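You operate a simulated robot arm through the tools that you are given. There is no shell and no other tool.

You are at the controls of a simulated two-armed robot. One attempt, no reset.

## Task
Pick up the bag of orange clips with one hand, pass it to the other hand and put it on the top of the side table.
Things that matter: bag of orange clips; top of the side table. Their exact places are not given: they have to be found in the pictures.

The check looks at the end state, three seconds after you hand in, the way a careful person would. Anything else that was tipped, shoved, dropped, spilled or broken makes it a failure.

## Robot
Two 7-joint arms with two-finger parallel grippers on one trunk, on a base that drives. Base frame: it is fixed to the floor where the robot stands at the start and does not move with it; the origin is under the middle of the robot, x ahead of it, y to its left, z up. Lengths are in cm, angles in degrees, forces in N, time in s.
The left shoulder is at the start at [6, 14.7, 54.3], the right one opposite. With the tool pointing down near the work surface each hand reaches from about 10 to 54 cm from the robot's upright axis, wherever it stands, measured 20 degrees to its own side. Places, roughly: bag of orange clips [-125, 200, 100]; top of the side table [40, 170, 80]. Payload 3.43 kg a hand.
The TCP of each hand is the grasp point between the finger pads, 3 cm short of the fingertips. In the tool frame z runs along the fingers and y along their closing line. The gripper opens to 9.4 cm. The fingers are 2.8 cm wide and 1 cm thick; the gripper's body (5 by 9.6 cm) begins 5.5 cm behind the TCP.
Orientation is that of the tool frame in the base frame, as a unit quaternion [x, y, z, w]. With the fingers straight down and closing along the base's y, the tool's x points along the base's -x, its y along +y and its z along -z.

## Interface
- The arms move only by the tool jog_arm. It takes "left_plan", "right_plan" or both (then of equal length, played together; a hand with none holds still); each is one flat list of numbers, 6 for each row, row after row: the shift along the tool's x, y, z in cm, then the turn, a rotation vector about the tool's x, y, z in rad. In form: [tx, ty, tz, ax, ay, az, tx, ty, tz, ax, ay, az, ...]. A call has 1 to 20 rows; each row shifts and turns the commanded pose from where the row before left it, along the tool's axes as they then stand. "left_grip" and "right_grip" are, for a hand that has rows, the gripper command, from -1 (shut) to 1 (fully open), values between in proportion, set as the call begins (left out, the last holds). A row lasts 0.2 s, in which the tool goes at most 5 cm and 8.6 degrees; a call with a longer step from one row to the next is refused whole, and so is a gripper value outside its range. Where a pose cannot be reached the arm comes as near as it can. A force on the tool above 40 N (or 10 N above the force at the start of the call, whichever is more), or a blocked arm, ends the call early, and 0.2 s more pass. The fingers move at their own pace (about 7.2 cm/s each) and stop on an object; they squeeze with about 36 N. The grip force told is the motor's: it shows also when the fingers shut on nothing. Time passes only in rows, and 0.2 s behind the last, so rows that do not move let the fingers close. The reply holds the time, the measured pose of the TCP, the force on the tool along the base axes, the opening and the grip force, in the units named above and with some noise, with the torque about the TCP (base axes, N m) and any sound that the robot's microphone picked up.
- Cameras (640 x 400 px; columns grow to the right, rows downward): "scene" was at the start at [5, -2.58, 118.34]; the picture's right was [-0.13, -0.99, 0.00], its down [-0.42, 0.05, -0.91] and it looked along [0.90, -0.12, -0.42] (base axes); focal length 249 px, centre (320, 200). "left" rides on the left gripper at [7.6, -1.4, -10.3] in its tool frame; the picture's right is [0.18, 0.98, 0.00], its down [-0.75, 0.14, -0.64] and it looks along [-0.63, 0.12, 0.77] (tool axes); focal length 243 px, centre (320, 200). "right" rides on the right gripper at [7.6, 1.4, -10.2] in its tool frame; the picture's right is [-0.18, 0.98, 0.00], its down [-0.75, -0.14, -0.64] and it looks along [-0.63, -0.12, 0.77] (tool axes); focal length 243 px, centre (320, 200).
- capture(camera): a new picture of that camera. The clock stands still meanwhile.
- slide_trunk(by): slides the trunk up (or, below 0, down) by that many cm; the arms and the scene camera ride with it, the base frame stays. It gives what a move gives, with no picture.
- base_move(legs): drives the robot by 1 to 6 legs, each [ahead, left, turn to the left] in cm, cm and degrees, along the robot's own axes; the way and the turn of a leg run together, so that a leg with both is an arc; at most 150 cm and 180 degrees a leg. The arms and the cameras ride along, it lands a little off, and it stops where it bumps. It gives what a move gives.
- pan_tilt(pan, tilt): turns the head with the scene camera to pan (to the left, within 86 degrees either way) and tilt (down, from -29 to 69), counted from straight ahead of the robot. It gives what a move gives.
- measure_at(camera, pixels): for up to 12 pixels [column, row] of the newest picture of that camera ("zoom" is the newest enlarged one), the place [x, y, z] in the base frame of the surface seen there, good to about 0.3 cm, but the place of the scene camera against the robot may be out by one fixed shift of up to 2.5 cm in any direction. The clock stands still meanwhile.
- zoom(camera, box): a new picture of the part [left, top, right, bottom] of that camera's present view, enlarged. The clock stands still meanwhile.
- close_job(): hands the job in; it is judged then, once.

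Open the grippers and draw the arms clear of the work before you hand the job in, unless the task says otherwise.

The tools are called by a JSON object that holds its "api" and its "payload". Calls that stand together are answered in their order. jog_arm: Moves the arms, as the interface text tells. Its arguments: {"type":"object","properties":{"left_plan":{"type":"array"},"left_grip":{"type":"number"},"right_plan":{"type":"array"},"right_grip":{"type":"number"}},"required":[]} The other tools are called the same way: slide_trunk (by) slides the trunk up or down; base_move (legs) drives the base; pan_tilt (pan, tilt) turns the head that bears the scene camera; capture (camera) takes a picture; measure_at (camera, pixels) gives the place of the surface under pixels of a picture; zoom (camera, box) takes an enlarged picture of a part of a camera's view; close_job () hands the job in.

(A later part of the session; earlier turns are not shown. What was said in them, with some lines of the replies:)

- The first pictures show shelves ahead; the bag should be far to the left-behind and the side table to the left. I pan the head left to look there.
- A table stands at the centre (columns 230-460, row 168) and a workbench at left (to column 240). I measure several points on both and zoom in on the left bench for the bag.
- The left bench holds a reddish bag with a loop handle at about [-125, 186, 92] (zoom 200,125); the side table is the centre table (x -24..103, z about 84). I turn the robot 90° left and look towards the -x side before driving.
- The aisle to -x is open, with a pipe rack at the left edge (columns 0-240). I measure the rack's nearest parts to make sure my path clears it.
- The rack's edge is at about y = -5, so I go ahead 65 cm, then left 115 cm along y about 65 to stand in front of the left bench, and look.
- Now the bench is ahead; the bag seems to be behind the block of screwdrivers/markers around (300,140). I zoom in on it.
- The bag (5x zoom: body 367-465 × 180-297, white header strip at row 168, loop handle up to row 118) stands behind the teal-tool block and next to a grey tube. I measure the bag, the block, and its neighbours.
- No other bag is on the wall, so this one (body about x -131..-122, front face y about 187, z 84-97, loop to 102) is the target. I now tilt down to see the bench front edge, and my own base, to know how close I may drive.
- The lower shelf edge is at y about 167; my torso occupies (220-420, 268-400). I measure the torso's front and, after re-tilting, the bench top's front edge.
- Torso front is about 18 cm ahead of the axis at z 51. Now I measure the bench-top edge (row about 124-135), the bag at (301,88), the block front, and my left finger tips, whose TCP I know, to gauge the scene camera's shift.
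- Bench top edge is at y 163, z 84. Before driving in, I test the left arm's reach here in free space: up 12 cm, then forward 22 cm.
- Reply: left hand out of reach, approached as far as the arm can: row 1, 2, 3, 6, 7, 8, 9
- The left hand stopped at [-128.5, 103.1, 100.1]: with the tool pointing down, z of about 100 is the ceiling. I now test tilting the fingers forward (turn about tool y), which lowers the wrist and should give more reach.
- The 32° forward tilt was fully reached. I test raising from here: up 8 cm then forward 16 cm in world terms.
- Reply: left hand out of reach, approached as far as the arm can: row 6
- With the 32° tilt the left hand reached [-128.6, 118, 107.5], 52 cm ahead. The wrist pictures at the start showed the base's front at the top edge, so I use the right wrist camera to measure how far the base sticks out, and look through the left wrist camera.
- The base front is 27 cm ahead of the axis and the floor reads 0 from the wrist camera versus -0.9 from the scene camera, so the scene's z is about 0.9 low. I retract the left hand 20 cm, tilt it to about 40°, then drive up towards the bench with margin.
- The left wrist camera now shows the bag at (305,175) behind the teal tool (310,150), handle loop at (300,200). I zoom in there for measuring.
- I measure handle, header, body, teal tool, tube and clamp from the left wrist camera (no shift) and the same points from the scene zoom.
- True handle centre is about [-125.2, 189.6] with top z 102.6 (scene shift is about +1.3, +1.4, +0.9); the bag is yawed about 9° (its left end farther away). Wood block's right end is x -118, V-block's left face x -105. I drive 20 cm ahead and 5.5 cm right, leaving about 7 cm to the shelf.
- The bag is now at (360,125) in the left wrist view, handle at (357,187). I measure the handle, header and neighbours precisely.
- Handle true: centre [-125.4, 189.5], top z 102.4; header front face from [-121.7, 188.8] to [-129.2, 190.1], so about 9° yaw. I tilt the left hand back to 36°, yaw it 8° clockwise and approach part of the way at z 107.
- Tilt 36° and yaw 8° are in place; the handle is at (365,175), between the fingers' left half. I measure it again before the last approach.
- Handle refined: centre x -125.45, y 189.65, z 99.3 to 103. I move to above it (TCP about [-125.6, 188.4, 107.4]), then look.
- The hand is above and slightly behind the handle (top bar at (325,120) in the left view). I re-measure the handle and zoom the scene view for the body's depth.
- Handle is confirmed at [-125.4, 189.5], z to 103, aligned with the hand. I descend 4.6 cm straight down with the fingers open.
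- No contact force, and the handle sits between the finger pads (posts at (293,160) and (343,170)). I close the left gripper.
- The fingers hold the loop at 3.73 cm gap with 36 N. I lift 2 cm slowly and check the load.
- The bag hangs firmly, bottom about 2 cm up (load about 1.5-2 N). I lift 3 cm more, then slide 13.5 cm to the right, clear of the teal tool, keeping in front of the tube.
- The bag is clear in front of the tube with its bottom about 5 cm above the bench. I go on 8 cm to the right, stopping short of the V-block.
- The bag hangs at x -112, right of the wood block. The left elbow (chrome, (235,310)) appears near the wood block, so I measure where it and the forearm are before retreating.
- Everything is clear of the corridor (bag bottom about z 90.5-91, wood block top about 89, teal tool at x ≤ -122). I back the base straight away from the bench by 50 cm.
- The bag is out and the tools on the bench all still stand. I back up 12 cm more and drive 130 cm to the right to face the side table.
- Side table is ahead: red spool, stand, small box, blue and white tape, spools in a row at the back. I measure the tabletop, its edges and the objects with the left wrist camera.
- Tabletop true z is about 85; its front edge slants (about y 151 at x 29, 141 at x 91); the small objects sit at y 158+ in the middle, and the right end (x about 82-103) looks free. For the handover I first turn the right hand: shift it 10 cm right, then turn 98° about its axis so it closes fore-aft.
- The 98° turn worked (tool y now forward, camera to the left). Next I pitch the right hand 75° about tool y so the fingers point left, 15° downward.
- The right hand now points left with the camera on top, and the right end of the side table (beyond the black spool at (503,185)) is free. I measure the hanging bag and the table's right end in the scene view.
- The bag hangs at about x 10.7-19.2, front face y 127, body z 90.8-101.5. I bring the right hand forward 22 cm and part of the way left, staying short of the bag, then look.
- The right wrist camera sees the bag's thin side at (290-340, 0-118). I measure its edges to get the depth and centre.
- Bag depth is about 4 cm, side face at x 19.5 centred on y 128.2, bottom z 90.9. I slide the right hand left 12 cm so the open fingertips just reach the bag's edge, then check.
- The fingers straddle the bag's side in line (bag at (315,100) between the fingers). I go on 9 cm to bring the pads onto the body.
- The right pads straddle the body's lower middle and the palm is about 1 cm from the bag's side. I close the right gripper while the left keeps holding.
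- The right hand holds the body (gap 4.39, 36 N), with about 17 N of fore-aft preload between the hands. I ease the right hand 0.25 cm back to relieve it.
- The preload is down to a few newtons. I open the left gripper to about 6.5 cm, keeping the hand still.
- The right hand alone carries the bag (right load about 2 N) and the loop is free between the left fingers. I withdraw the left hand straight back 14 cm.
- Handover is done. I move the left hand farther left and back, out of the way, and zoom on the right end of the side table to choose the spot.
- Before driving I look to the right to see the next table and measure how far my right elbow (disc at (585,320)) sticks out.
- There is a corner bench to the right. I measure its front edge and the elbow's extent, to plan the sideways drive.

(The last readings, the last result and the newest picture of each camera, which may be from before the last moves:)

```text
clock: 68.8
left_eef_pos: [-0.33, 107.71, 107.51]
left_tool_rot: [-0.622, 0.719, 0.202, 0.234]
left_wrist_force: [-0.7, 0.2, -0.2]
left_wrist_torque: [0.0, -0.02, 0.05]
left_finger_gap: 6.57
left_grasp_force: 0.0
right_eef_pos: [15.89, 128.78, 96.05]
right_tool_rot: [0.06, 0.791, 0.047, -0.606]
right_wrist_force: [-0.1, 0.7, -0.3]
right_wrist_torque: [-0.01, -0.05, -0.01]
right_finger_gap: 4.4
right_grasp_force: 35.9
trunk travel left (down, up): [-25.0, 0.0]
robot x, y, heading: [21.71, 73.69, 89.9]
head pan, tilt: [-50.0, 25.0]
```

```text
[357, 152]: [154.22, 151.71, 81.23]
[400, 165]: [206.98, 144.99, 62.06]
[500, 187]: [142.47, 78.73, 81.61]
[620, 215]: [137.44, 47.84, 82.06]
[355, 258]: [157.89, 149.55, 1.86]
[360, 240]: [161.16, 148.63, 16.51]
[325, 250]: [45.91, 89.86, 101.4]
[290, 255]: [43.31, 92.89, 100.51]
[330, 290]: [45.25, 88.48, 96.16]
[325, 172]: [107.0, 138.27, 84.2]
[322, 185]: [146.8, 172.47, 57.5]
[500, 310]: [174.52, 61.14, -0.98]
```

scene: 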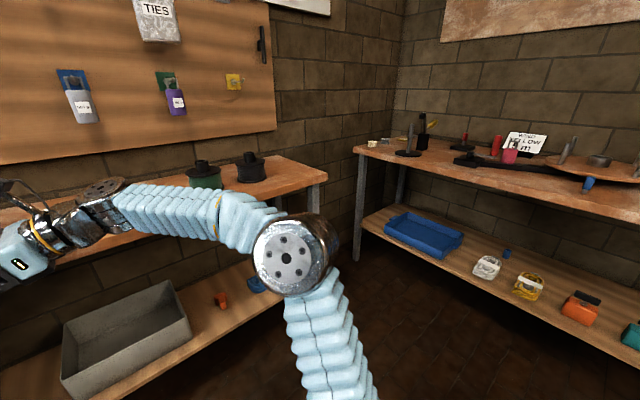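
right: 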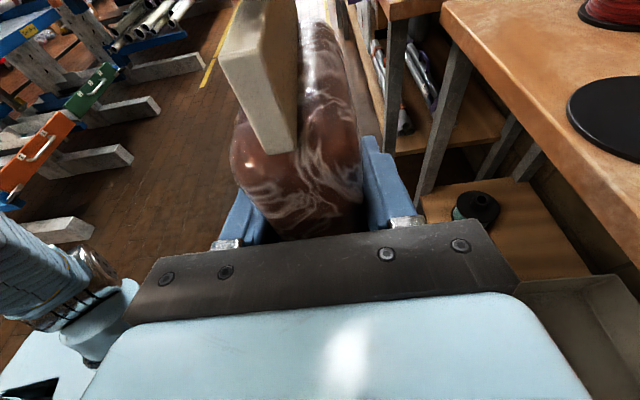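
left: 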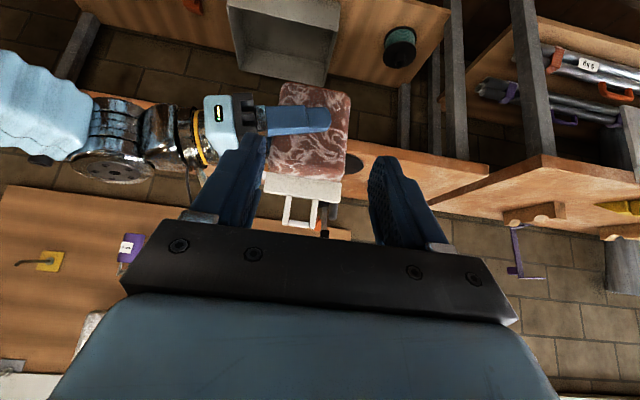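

The corner bench's edge is at x about 142-154 and my elbow will end near x 130, so there's room. I drive 80 cm to the right, then look again before going forward.

{"api": "base_move", "payload": {"legs": [[0, -80, 0]]}}

{"api": "pan_tilt", "payload": {"pan": 0, "tilt": 30}}

{"api": "capture", "payload": {"camera": "scene"}}

{"api": "capture", "payload": {"camera": "right"}}

{"api": "capture", "payload": {"camera": "left"}}

```text
clock: 73.0
left_eef_pos: [79.04, 107.0, 107.7]
left_tool_rot: [-0.616, 0.724, 0.199, 0.236]
left_wrist_force: [0.1, -0.5, 1.4]
left_wrist_torque: [-0.02, -0.02, 0.01]
left_finger_gap: 6.56
left_grasp_force: 0.0
right_eef_pos: [95.66, 127.53, 95.9]
right_tool_rot: [0.066, 0.791, 0.051, -0.606]
right_wrist_force: [-0.2, -0.5, -1.4]
right_wrist_torque: [-0.01, 0.0, 0.0]
right_finger_gap: 4.41
right_grasp_force: 36.3
trunk travel left (down, up): [-25.0, 0.0]
robot x, y, heading: [100.54, 72.72, 88.5]
head pan, tilt: [-50.0, 25.0]
```

```text
clock: 74.2
left_eef_pos: [79.15, 106.96, 107.59]
left_tool_rot: [-0.615, 0.725, 0.2, 0.236]
left_wrist_force: [0.4, -0.4, 1.3]
left_wrist_torque: [0.01, -0.01, 0.0]
left_finger_gap: 6.58
left_grasp_force: 0.0
right_eef_pos: [95.66, 127.81, 95.98]
right_tool_rot: [0.066, 0.791, 0.051, -0.606]
right_wrist_force: [0.8, -0.4, -0.8]
right_wrist_torque: [-0.02, -0.02, 0.0]
right_finger_gap: 4.37
right_grasp_force: 36.2
trunk travel left (down, up): [-25.0, 0.0]
robot x, y, heading: [100.62, 72.4, 88.8]
head pan, tilt: [0.0, 30.0]
```

```text
taken
```

scene: 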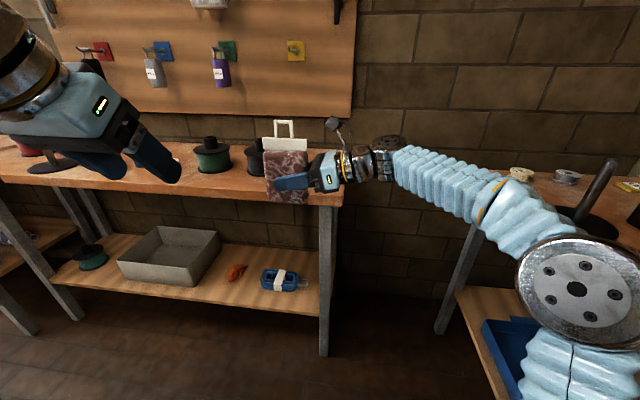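

```text
taken
```

right: 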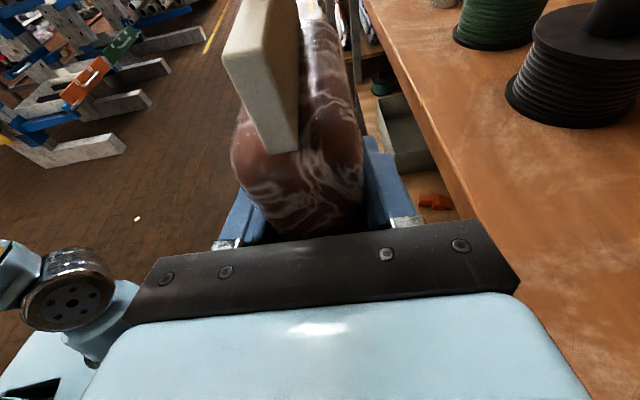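

```text
taken
```

left: 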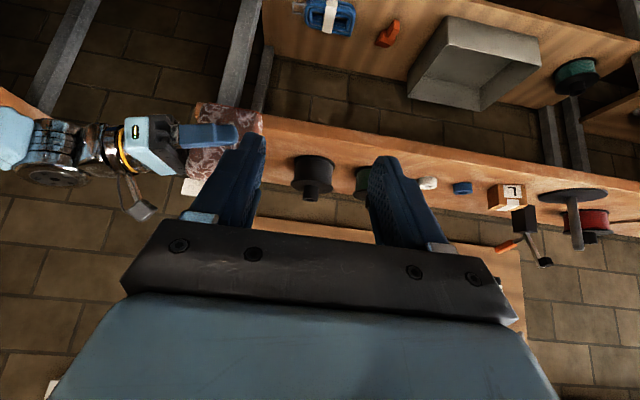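

The right wrist camera sees the table edge (line from (370,0) to (520,290)) and the black spool (570,70). I measure table surface, edge and spool with it.

{"api": "measure_at", "payload": {"camera": "right", "pixels": [[430, 110], [445, 130], [470, 190], [500, 240], [540, 300], [500, 150], [560, 200], [620, 250], [510, 95], [570, 126], [630, 90], [300, 225]]}}

{"api": "measure_at", "payload": {"camera": "scene", "pixels": [[338, 200], [325, 203], [345, 190], [250, 170], [262, 150], [285, 195], [590, 240], [565, 215], [620, 200], [270, 200], [215, 165], [330, 330]]}}

```text
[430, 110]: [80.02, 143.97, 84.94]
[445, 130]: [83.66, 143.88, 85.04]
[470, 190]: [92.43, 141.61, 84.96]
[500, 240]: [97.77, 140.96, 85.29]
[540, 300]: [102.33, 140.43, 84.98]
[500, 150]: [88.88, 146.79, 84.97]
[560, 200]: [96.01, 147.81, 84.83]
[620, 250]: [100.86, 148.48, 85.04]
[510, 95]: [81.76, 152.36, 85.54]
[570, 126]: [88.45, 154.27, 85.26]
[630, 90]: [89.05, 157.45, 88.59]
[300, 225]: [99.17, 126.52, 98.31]
```

```text
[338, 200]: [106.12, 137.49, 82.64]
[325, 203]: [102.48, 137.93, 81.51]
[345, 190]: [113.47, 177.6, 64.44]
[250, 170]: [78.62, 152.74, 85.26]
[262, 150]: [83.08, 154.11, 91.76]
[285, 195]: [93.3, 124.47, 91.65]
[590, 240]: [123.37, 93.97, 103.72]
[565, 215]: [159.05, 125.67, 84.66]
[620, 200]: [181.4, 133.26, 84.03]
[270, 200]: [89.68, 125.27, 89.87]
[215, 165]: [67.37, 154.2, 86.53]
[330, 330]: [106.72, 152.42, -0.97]
```

Table top is z 85.0, front edge near y 141 at x 97, black spool's edge at x 89 / y 152+. Target bag centre is about [96.5, 149]; I drive 21 cm ahead and 1.3 cm right, with the bag bottom still about 6 cm above the table.

{"api": "base_move", "payload": {"legs": [[21, -1.3, 0]]}}

{"api": "capture", "payload": {"camera": "right"}}

{"api": "capture", "payload": {"camera": "scene"}}

{"api": "capture", "payload": {"camera": "left"}}

```text
clock: 75.8
left_eef_pos: [80.95, 127.4, 107.66]
left_tool_rot: [-0.616, 0.725, 0.2, 0.235]
left_wrist_force: [0.3, 0.1, 0.3]
left_wrist_torque: [0.03, 0.01, 0.05]
left_finger_gap: 6.58
left_grasp_force: 0.1
right_eef_pos: [97.46, 148.05, 96.01]
right_tool_rot: [0.066, 0.791, 0.051, -0.606]
right_wrist_force: [0.6, 0.0, -1.2]
right_wrist_torque: [-0.02, -0.02, -0.03]
right_finger_gap: 4.4
right_grasp_force: 35.8
trunk travel left (down, up): [-25.0, 0.0]
robot x, y, heading: [102.44, 93.16, 88.7]
head pan, tilt: [0.0, 30.0]
```

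```text
taken
```

right: 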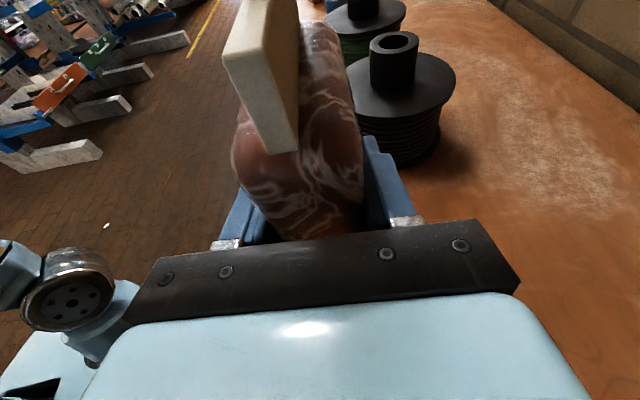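

```text
taken
```

scene: 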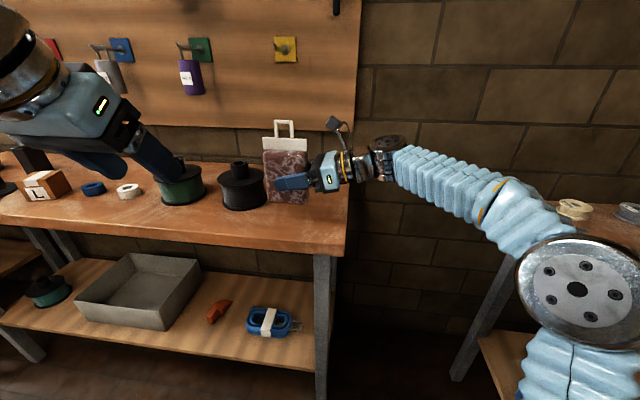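

```text
taken
```

left: 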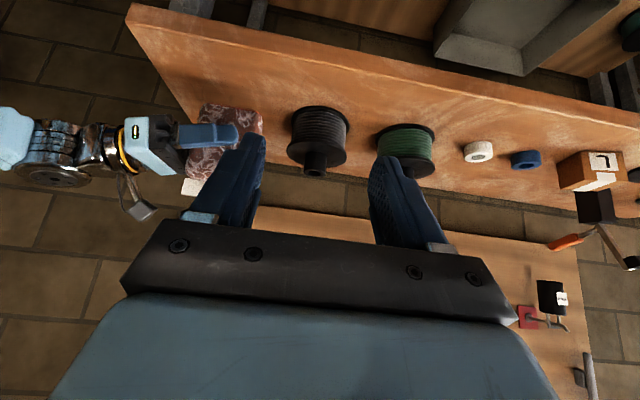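

The bag is above the table's right end, beside the black spool. I measure the gap to the spool and the bag's bottom with the left wrist camera.

{"api": "measure_at", "payload": {"camera": "left", "pixels": [[205, 105], [255, 115], [262, 112], [293, 145], [297, 112], [318, 160], [230, 105], [240, 70], [190, 70], [150, 30], [345, 150], [195, 185]]}}

{"api": "zoom", "payload": {"camera": "left", "box": [120, 0, 400, 200]}}

{"api": "zoom", "payload": {"camera": "scene", "box": [200, 100, 440, 260]}}

```text
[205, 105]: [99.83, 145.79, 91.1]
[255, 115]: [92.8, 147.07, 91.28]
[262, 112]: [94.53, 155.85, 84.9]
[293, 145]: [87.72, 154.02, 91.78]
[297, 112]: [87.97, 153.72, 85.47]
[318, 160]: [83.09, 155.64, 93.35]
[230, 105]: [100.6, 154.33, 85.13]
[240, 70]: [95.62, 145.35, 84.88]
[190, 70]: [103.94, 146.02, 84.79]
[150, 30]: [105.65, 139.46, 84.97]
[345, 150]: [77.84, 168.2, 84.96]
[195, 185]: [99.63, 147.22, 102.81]
```

```text
2.00 times, centred on (260, 100) of left
```

zoom: 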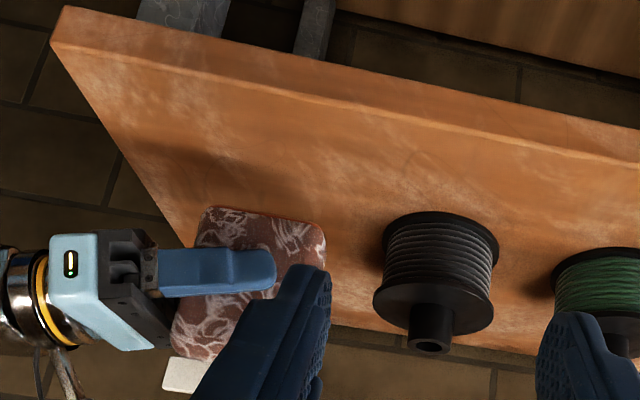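

```text
2.50 times, centred on (320, 180) of scene
```

zoom: 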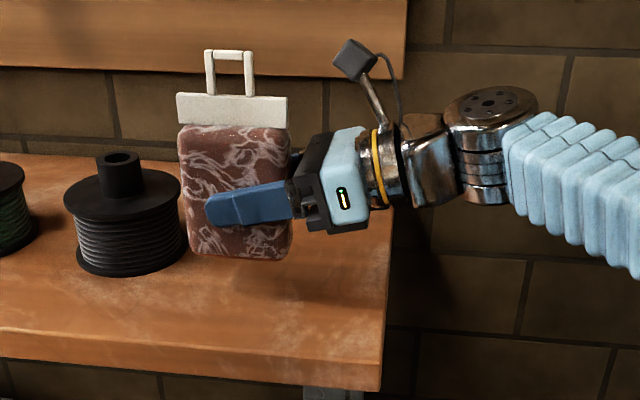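

The bag's left edge is at x 92.3, 4 cm from the spool, with its bottom at about z 90.9 over clear table. I lower the right hand 4.8 cm.

{"api": "jog_arm", "payload": {"right_plan": [-1.159, 0, 0.311, 0, 0, 0, -1.159, 0, 0.311, 0, 0, 0, -1.159, 0, 0.311, 0, 0, 0, -1.159, 0, 0.311, 0, 0, 0, 0, 0, 0, 0, 0, 0]}}

{"api": "zoom", "payload": {"camera": "scene", "box": [200, 100, 440, 260]}}

{"api": "capture", "payload": {"camera": "left"}}

```text
clock: 77.0
left_eef_pos: [80.86, 127.28, 107.57]
left_tool_rot: [-0.616, 0.724, 0.201, 0.235]
left_wrist_force: [-1.1, -0.3, -0.5]
left_wrist_torque: [0.02, -0.02, 0.01]
left_finger_gap: 6.58
left_grasp_force: 0.1
right_eef_pos: [97.54, 147.97, 91.09]
right_tool_rot: [0.068, 0.791, 0.052, -0.606]
right_wrist_force: [0.3, 0.3, -1.7]
right_wrist_torque: [0.01, -0.03, 0.0]
right_finger_gap: 4.36
right_grasp_force: 35.6
trunk travel left (down, up): [-25.0, 0.0]
robot x, y, heading: [102.22, 93.07, 88.7]
head pan, tilt: [0.0, 30.0]
```

```text
2.50 times, centred on (320, 180) of scene
```

zoom: 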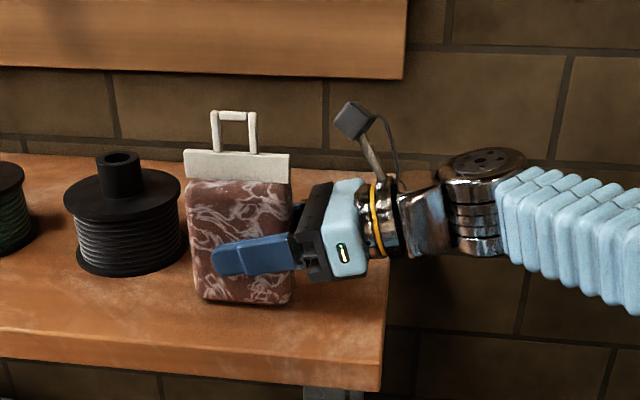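

```text
taken
```

left: 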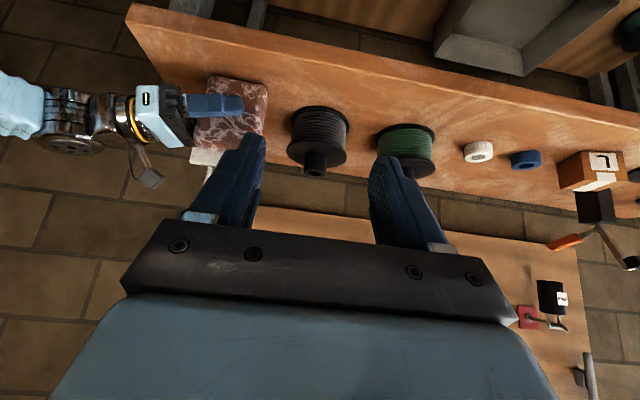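

The bag is close to the surface with no contact yet. I measure its lower edge from the left wrist camera.

{"api": "zoom", "payload": {"camera": "left", "box": [160, 40, 320, 140]}}

{"api": "measure_at", "payload": {"camera": "left", "pixels": [[212, 82], [230, 82], [255, 88], [235, 86], [262, 95], [230, 74], [240, 125], [200, 125]]}}

```text
4.00 times, centred on (240, 90) of left
```

zoom: 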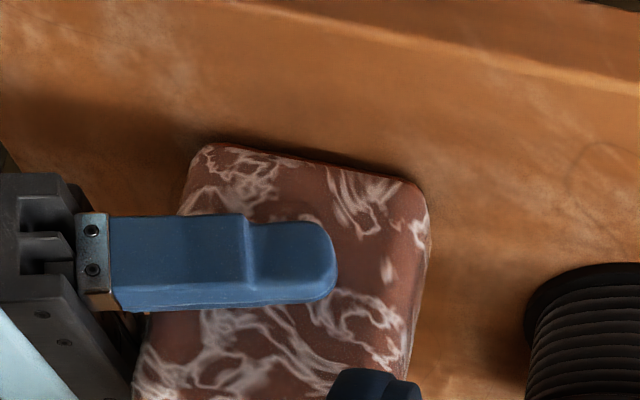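

```text
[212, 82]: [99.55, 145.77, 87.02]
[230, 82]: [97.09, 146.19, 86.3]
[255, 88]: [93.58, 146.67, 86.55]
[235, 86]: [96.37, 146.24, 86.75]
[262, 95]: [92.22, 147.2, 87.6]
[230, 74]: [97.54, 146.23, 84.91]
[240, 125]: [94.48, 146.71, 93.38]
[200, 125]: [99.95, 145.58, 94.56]
```

The bottom is about 1 cm above the table. I creep down 0.8 cm and watch the vertical force.

{"api": "jog_arm", "payload": {"right_plan": [-0.193, 0, 0.052, 0, 0, 0, -0.193, 0, 0.052, 0, 0, 0, -0.193, 0, 0.052, 0, 0, 0, -0.193, 0, 0.052, 0, 0, 0, 0, 0, 0, 0, 0, 0]}}

```text
clock: 78.2
left_eef_pos: [80.99, 127.17, 107.61]
left_tool_rot: [-0.615, 0.725, 0.2, 0.236]
left_wrist_force: [-0.3, -0.2, 0.6]
left_wrist_torque: [0.0, -0.03, 0.03]
left_finger_gap: 6.55
left_grasp_force: 0.1
right_eef_pos: [97.54, 148.0, 90.58]
right_tool_rot: [0.065, 0.79, 0.052, -0.607]
right_wrist_force: [0.9, 1.8, 29.2]
right_wrist_torque: [-0.08, -0.37, -0.1]
right_finger_gap: 4.41
right_grasp_force: 35.5
trunk travel left (down, up): [-25.0, 0.0]
robot x, y, heading: [102.53, 93.0, 88.8]
head pan, tilt: [0.0, 30.0]
```

The bag touches down (29 N up). I ease up 0.3 cm to a light contact before releasing.

{"api": "jog_arm", "payload": {"right_plan": [0.145, 0, -0.039, 0, 0, 0, 0.145, 0, -0.039, 0, 0, 0, 0, 0, 0, 0, 0, 0]}}

{"api": "zoom", "payload": {"camera": "scene", "box": [200, 100, 440, 260]}}

{"api": "zoom", "payload": {"camera": "left", "box": [120, 0, 400, 200]}}

```text
clock: 79.0
left_eef_pos: [80.99, 127.21, 107.7]
left_tool_rot: [-0.616, 0.725, 0.2, 0.236]
left_wrist_force: [0.1, 0.0, 0.1]
left_wrist_torque: [-0.01, -0.01, 0.02]
left_finger_gap: 6.58
left_grasp_force: 0.0
right_eef_pos: [97.43, 147.99, 90.56]
right_tool_rot: [0.067, 0.792, 0.051, -0.605]
right_wrist_force: [0.1, 0.6, 9.3]
right_wrist_torque: [0.17, 0.39, -0.12]
right_finger_gap: 4.37
right_grasp_force: 35.9
trunk travel left (down, up): [-25.0, 0.0]
robot x, y, heading: [101.96, 92.99, 88.7]
head pan, tilt: [0.0, 30.0]
```

```text
2.50 times, centred on (320, 180) of scene
```

zoom: 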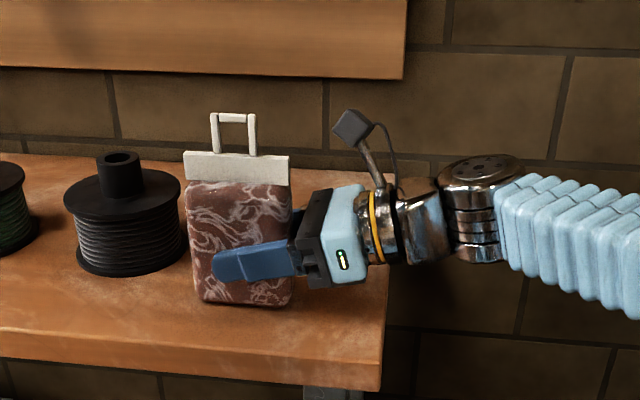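

```text
2.00 times, centred on (260, 100) of left
```

zoom: 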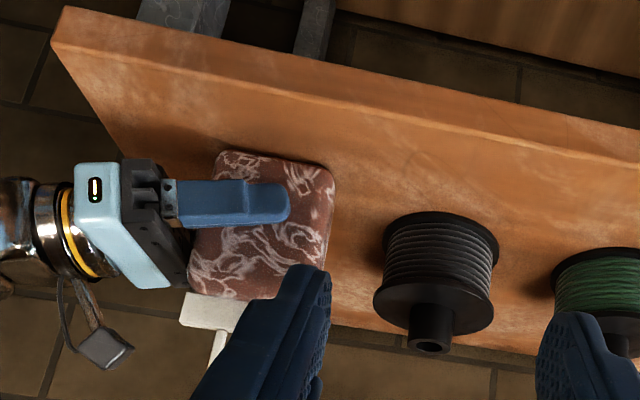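

Light contact of 9 N remains. I ease another 0.1 cm and then open the right gripper to about 7.5 cm.

{"api": "jog_arm", "payload": {"right_plan": [0.097, 0, -0.026, 0, 0, 0, 0, 0, 0, 0, 0, 0]}}

{"api": "jog_arm", "payload": {"right_plan": [0, 0, 0, 0, 0, 0, 0, 0, 0, 0, 0, 0, 0, 0, 0, 0, 0, 0, 0, 0, 0, 0, 0, 0], "right_grip": 0.6}}

{"api": "zoom", "payload": {"camera": "scene", "box": [200, 100, 440, 260]}}

{"api": "capture", "payload": {"camera": "right"}}

{"api": "zoom", "payload": {"camera": "left", "box": [120, 0, 400, 200]}}

```text
clock: 79.6
left_eef_pos: [80.77, 127.26, 107.53]
left_tool_rot: [-0.615, 0.725, 0.2, 0.236]
left_wrist_force: [-0.4, 0.7, 0.0]
left_wrist_torque: [0.01, 0.0, -0.01]
left_finger_gap: 6.57
left_grasp_force: 0.0
right_eef_pos: [97.51, 148.08, 90.74]
right_tool_rot: [0.067, 0.791, 0.051, -0.607]
right_wrist_force: [1.2, -0.2, -1.4]
right_wrist_torque: [0.0, -0.07, 0.01]
right_finger_gap: 4.37
right_grasp_force: 36.2
trunk travel left (down, up): [-25.0, 0.0]
robot x, y, heading: [102.24, 92.81, 88.6]
head pan, tilt: [0.0, 30.0]
```

```text
clock: 80.6
left_eef_pos: [80.88, 127.19, 107.58]
left_tool_rot: [-0.615, 0.725, 0.2, 0.237]
left_wrist_force: [-0.7, 0.1, -0.7]
left_wrist_torque: [0.01, 0.02, -0.01]
left_finger_gap: 6.59
left_grasp_force: 0.0
right_eef_pos: [97.46, 148.12, 90.72]
right_tool_rot: [0.067, 0.791, 0.052, -0.606]
right_wrist_force: [0.1, 0.3, -0.4]
right_wrist_torque: [0.04, -0.02, 0.0]
right_finger_gap: 7.52
right_grasp_force: 0.0
trunk travel left (down, up): [-25.0, 0.0]
robot x, y, heading: [102.27, 92.9, 88.8]
head pan, tilt: [0.0, 30.0]
```

```text
2.50 times, centred on (320, 180) of scene
```

zoom: 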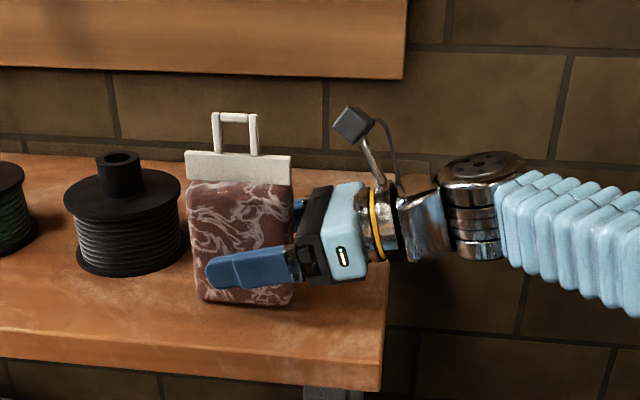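

```text
taken
```

right: 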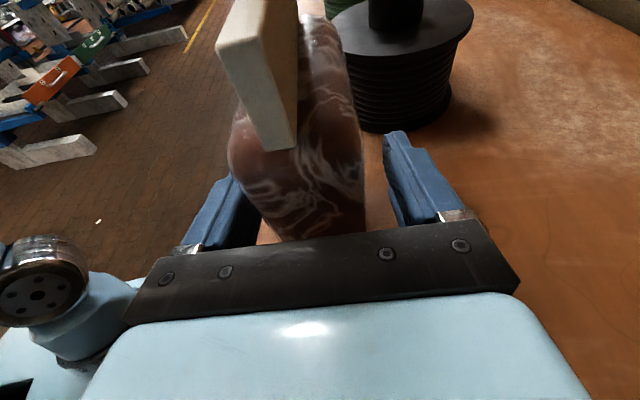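

```text
2.00 times, centred on (260, 100) of left
```

zoom: 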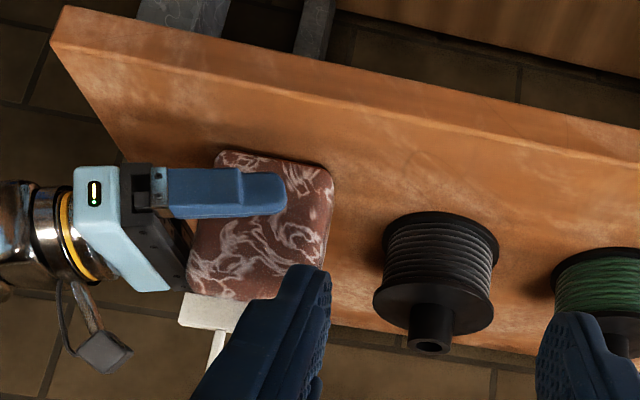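

The bag stands on its own, clear of both fingers. I withdraw the right hand 9 cm along its fingers (to the right and slightly up).

{"api": "jog_arm", "payload": {"right_plan": [0, 0, -1.5, 0, 0, 0, 0, 0, -1.5, 0, 0, 0, 0, 0, -2, 0, 0, 0, 0, 0, -2, 0, 0, 0, 0, 0, -2, 0, 0, 0, 0, 0, 0, 0, 0, 0]}}

{"api": "capture", "payload": {"camera": "scene"}}

{"api": "capture", "payload": {"camera": "right"}}

```text
clock: 82.0
left_eef_pos: [80.84, 127.27, 107.52]
left_tool_rot: [-0.616, 0.725, 0.2, 0.236]
left_wrist_force: [-0.4, 0.9, -0.4]
left_wrist_torque: [0.01, -0.01, -0.01]
left_finger_gap: 6.59
left_grasp_force: 0.0
right_eef_pos: [105.99, 146.6, 93.26]
right_tool_rot: [0.068, 0.791, 0.052, -0.605]
right_wrist_force: [0.6, 0.6, 0.3]
right_wrist_torque: [-0.01, -0.02, 0.02]
right_finger_gap: 7.52
right_grasp_force: 0.1
trunk travel left (down, up): [-25.0, 0.0]
robot x, y, heading: [102.46, 93.09, 88.8]
head pan, tilt: [0.0, 30.0]
```

```text
taken
```

scene: 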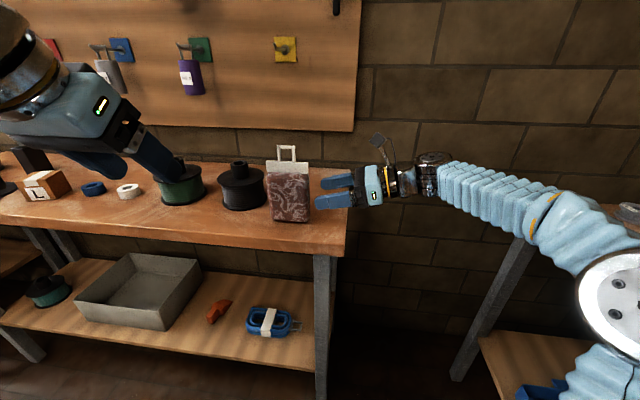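

```text
taken
```

right: 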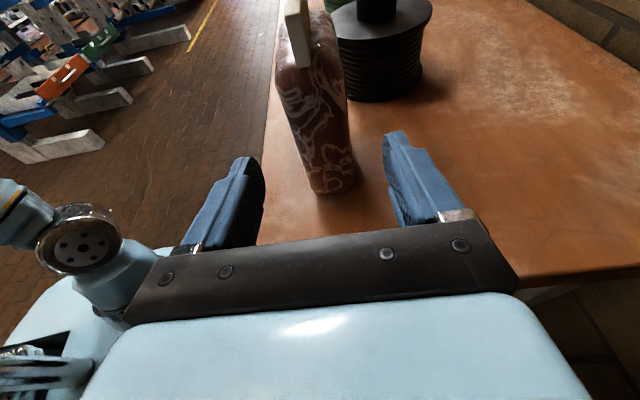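

The bag stands upright on the table, right fingertips about 2 cm off its side. I check the elbow's position relative to the corner bench before withdrawing a little more.

{"api": "measure_at", "payload": {"camera": "scene", "pixels": [[620, 300], [635, 270], [600, 250], [560, 240], [630, 210], [290, 200], [290, 150], [300, 218]]}}

{"api": "pan_tilt", "payload": {"pan": -45, "tilt": 30}}

{"api": "capture", "payload": {"camera": "scene"}}

```text
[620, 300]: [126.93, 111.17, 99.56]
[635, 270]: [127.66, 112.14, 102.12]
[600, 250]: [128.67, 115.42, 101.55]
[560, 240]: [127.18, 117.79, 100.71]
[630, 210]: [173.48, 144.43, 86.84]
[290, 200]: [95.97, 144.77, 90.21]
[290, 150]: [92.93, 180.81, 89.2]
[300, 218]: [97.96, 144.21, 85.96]
```

```text
clock: 83.1
left_eef_pos: [80.96, 127.24, 107.62]
left_tool_rot: [-0.615, 0.725, 0.2, 0.236]
left_wrist_force: [0.1, 0.1, 0.3]
left_wrist_torque: [-0.01, 0.0, -0.03]
left_finger_gap: 6.56
left_grasp_force: 0.1
right_eef_pos: [105.85, 146.52, 93.25]
right_tool_rot: [0.067, 0.79, 0.052, -0.607]
right_wrist_force: [0.7, -0.2, 1.0]
right_wrist_torque: [0.0, 0.02, -0.02]
right_finger_gap: 7.54
right_grasp_force: 0.1
trunk travel left (down, up): [-25.0, 0.0]
robot x, y, heading: [102.51, 92.83, 88.7]
head pan, tilt: [-45.0, 30.0]
```

```text
taken
```

scene: 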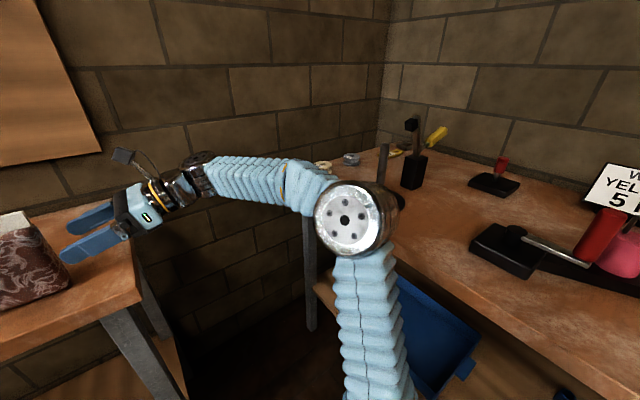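

The elbow looks near the black post at (383,160) on the corner bench in this view, so I measure the distance between them.

{"api": "measure_at", "payload": {"camera": "scene", "pixels": [[383, 155], [388, 195], [399, 200], [395, 225], [350, 190], [325, 168], [300, 175], [412, 175], [430, 260], [480, 300], [375, 185], [345, 220]]}}

{"api": "zoom", "payload": {"camera": "scene", "box": [260, 110, 500, 270]}}

```text
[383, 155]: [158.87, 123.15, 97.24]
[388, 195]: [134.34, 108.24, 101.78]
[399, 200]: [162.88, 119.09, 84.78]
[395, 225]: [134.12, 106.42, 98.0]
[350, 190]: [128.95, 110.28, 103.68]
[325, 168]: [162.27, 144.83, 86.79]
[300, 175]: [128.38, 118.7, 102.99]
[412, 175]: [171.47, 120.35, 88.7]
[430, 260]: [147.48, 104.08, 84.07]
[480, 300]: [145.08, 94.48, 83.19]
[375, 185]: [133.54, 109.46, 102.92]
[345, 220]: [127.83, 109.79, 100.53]
```

```text
2.50 times, centred on (380, 190) of scene
```

zoom: 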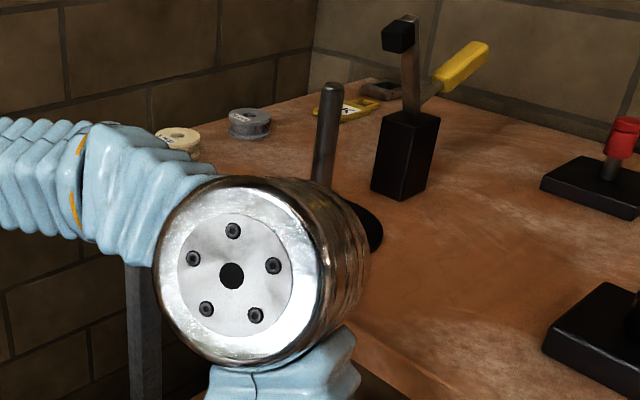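

The elbow ends at x about 137 and the post is at x 159, so there are 20 cm to spare. I withdraw the right hand 4 cm more and look at the bag.

{"api": "jog_arm", "payload": {"right_plan": [0, 0, -2, 0, 0, 0, 0, 0, -2, 0, 0, 0, 0, 0, 0, 0, 0, 0]}}

{"api": "capture", "payload": {"camera": "right"}}

```text
clock: 83.9
left_eef_pos: [80.9, 127.27, 107.66]
left_tool_rot: [-0.615, 0.725, 0.2, 0.235]
left_wrist_force: [0.3, -0.7, -0.1]
left_wrist_torque: [-0.03, -0.03, 0.0]
left_finger_gap: 6.55
left_grasp_force: 0.1
right_eef_pos: [109.71, 145.84, 94.22]
right_tool_rot: [0.067, 0.791, 0.052, -0.607]
right_wrist_force: [0.6, -0.5, 0.1]
right_wrist_torque: [0.01, -0.06, 0.0]
right_finger_gap: 7.52
right_grasp_force: 0.0
trunk travel left (down, up): [-25.0, 0.0]
robot x, y, heading: [102.28, 92.78, 88.9]
head pan, tilt: [-45.0, 30.0]
```

```text
taken
```

right: 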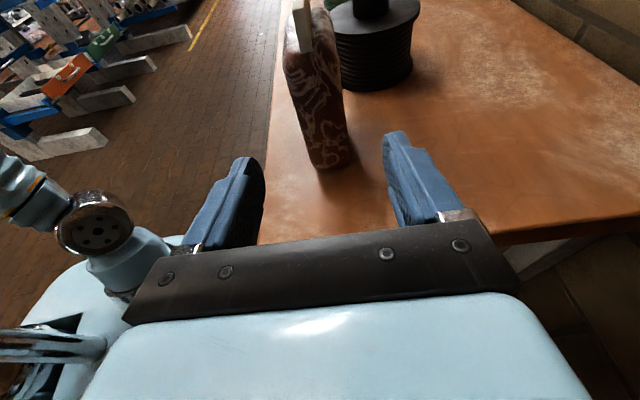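

Six centimetres now separate the fingertips from the bag. I back the base off 18 cm, then diagonally back and left, away from the corner bench.

{"api": "base_move", "payload": {"legs": [[-18, 0, 0], [-14, 20, 0]]}}

{"api": "pan_tilt", "payload": {"pan": -5, "tilt": 25}}

{"api": "capture", "payload": {"camera": "scene"}}

{"api": "capture", "payload": {"camera": "left"}}

```text
clock: 86.8
left_eef_pos: [60.5, 95.97, 107.6]
left_tool_rot: [-0.616, 0.724, 0.2, 0.236]
left_wrist_force: [1.0, 0.4, -0.2]
left_wrist_torque: [0.0, 0.01, -0.02]
left_finger_gap: 6.6
left_grasp_force: 0.1
right_eef_pos: [89.31, 114.54, 94.17]
right_tool_rot: [0.066, 0.79, 0.051, -0.607]
right_wrist_force: [0.0, 0.8, 0.2]
right_wrist_torque: [-0.02, 0.01, 0.03]
right_finger_gap: 7.54
right_grasp_force: 0.0
trunk travel left (down, up): [-25.0, 0.0]
robot x, y, heading: [81.48, 61.59, 88.6]
head pan, tilt: [-45.0, 30.0]
```

```text
clock: 87.8
left_eef_pos: [60.45, 95.97, 107.68]
left_tool_rot: [-0.615, 0.725, 0.2, 0.236]
left_wrist_force: [-0.3, 0.6, -0.3]
left_wrist_torque: [-0.02, -0.01, 0.0]
left_finger_gap: 6.59
left_grasp_force: 0.1
right_eef_pos: [89.2, 114.54, 94.17]
right_tool_rot: [0.067, 0.79, 0.052, -0.607]
right_wrist_force: [0.5, 0.1, -0.2]
right_wrist_torque: [0.01, 0.01, 0.0]
right_finger_gap: 7.52
right_grasp_force: 0.0
trunk travel left (down, up): [-25.0, 0.0]
robot x, y, heading: [81.65, 61.78, 88.6]
head pan, tilt: [-5.0, 25.0]
```

```text
taken
```

scene: 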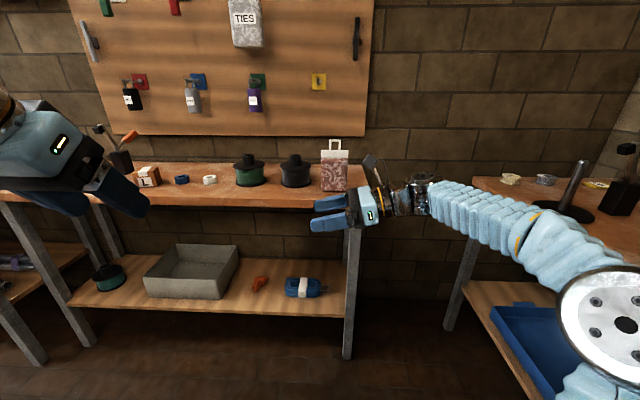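

```text
taken
```

left: 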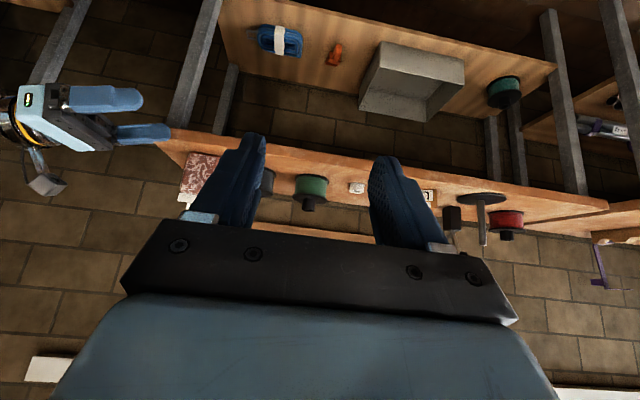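

The bag stands upright on the side table at (334,170), spools and tapes untouched. I open both grippers fully and take a close look at the result and the first bench.

{"api": "jog_arm", "payload": {"left_plan": [0, 0, 0, 0, 0, 0, 0, 0, 0, 0, 0, 0, 0, 0, 0, 0, 0, 0], "right_plan": [0, 0, 0, 0, 0, 0, 0, 0, 0, 0, 0, 0, 0, 0, 0, 0, 0, 0], "left_grip": 1, "right_grip": 1}}

{"api": "zoom", "payload": {"camera": "scene", "box": [220, 120, 380, 220]}}

{"api": "pan_tilt", "payload": {"pan": 62, "tilt": 20}}

{"api": "capture", "payload": {"camera": "scene"}}

```text
clock: 88.7
left_eef_pos: [60.39, 95.96, 107.47]
left_tool_rot: [-0.616, 0.725, 0.2, 0.235]
left_wrist_force: [0.0, 0.1, 0.2]
left_wrist_torque: [0.0, 0.03, -0.02]
left_finger_gap: 9.4
left_grasp_force: 0.0
right_eef_pos: [89.28, 114.54, 94.14]
right_tool_rot: [0.067, 0.791, 0.052, -0.606]
right_wrist_force: [-0.8, 0.2, 0.1]
right_wrist_torque: [-0.01, 0.0, -0.03]
right_finger_gap: 9.42
right_grasp_force: 0.1
trunk travel left (down, up): [-25.0, 0.0]
robot x, y, heading: [82.09, 62.2, 88.8]
head pan, tilt: [-5.0, 25.0]
```

```text
4.00 times, centred on (300, 170) of scene
```

zoom: 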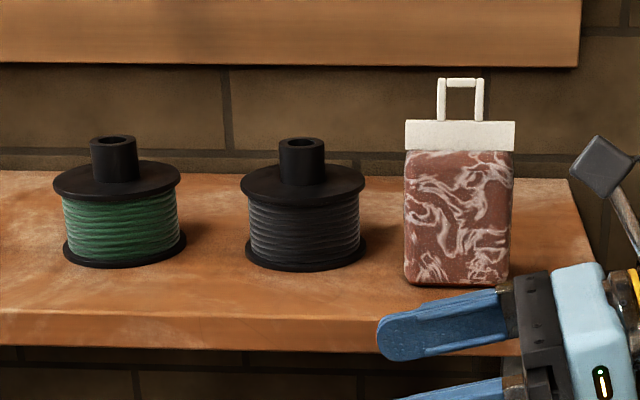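

```text
clock: 90.0
left_eef_pos: [60.44, 95.88, 107.66]
left_tool_rot: [-0.616, 0.725, 0.199, 0.236]
left_wrist_force: [-0.5, -0.3, 1.2]
left_wrist_torque: [-0.01, -0.02, -0.04]
left_finger_gap: 9.39
left_grasp_force: 0.1
right_eef_pos: [89.27, 114.47, 94.19]
right_tool_rot: [0.067, 0.791, 0.051, -0.606]
right_wrist_force: [0.4, 1.6, -0.9]
right_wrist_torque: [-0.01, -0.02, -0.02]
right_finger_gap: 9.41
right_grasp_force: 0.1
trunk travel left (down, up): [-25.0, 0.0]
robot x, y, heading: [82.22, 61.97, 88.6]
head pan, tilt: [62.0, 20.0]
```

```text
taken
```

scene: 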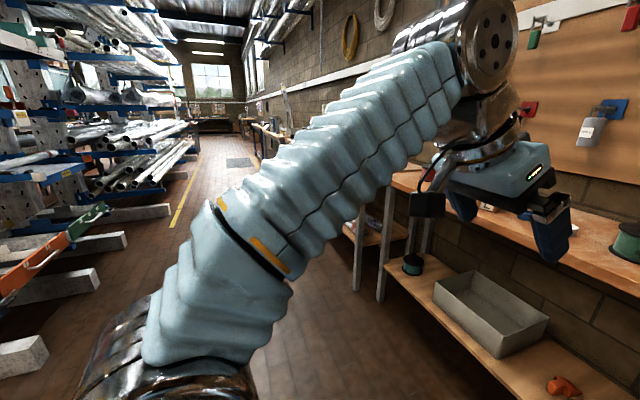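

The bag stands upright on the side table, well back from the edge and clear of the spools. Both grippers are open and both arms are clear of the table, so I hand the job in.

{"api": "close_job", "payload": {}}

```text
The job is handed in.
```

The bag is on top of the side table, and I've handed the job in; no verdict has come back yet.

- **Pick-up:** the left hand lifted the bag off the bench by its loop handle. The tools on the block in front of it were still standing afterwards.
- **Pass:** the right hand gripped the body of the bag from the side, and then the left hand let go and drew back.
- **Placing:** the right hand set the bag upright on the right end of the side table, about 5 cm in from the front edge and 4 cm from the nearest spool.

In the last pictures the bag was standing on its own, and I saw nothing else on the side table moved. I did not get a clear last look at the first bench, because the left arm blocked the view. Both grippers are fully open and the arms are clear of the table.

The bag had no label that I could see, and its contents look more reddish-brown than orange. I took it as the right one because it was the only bag I found near the place you gave.
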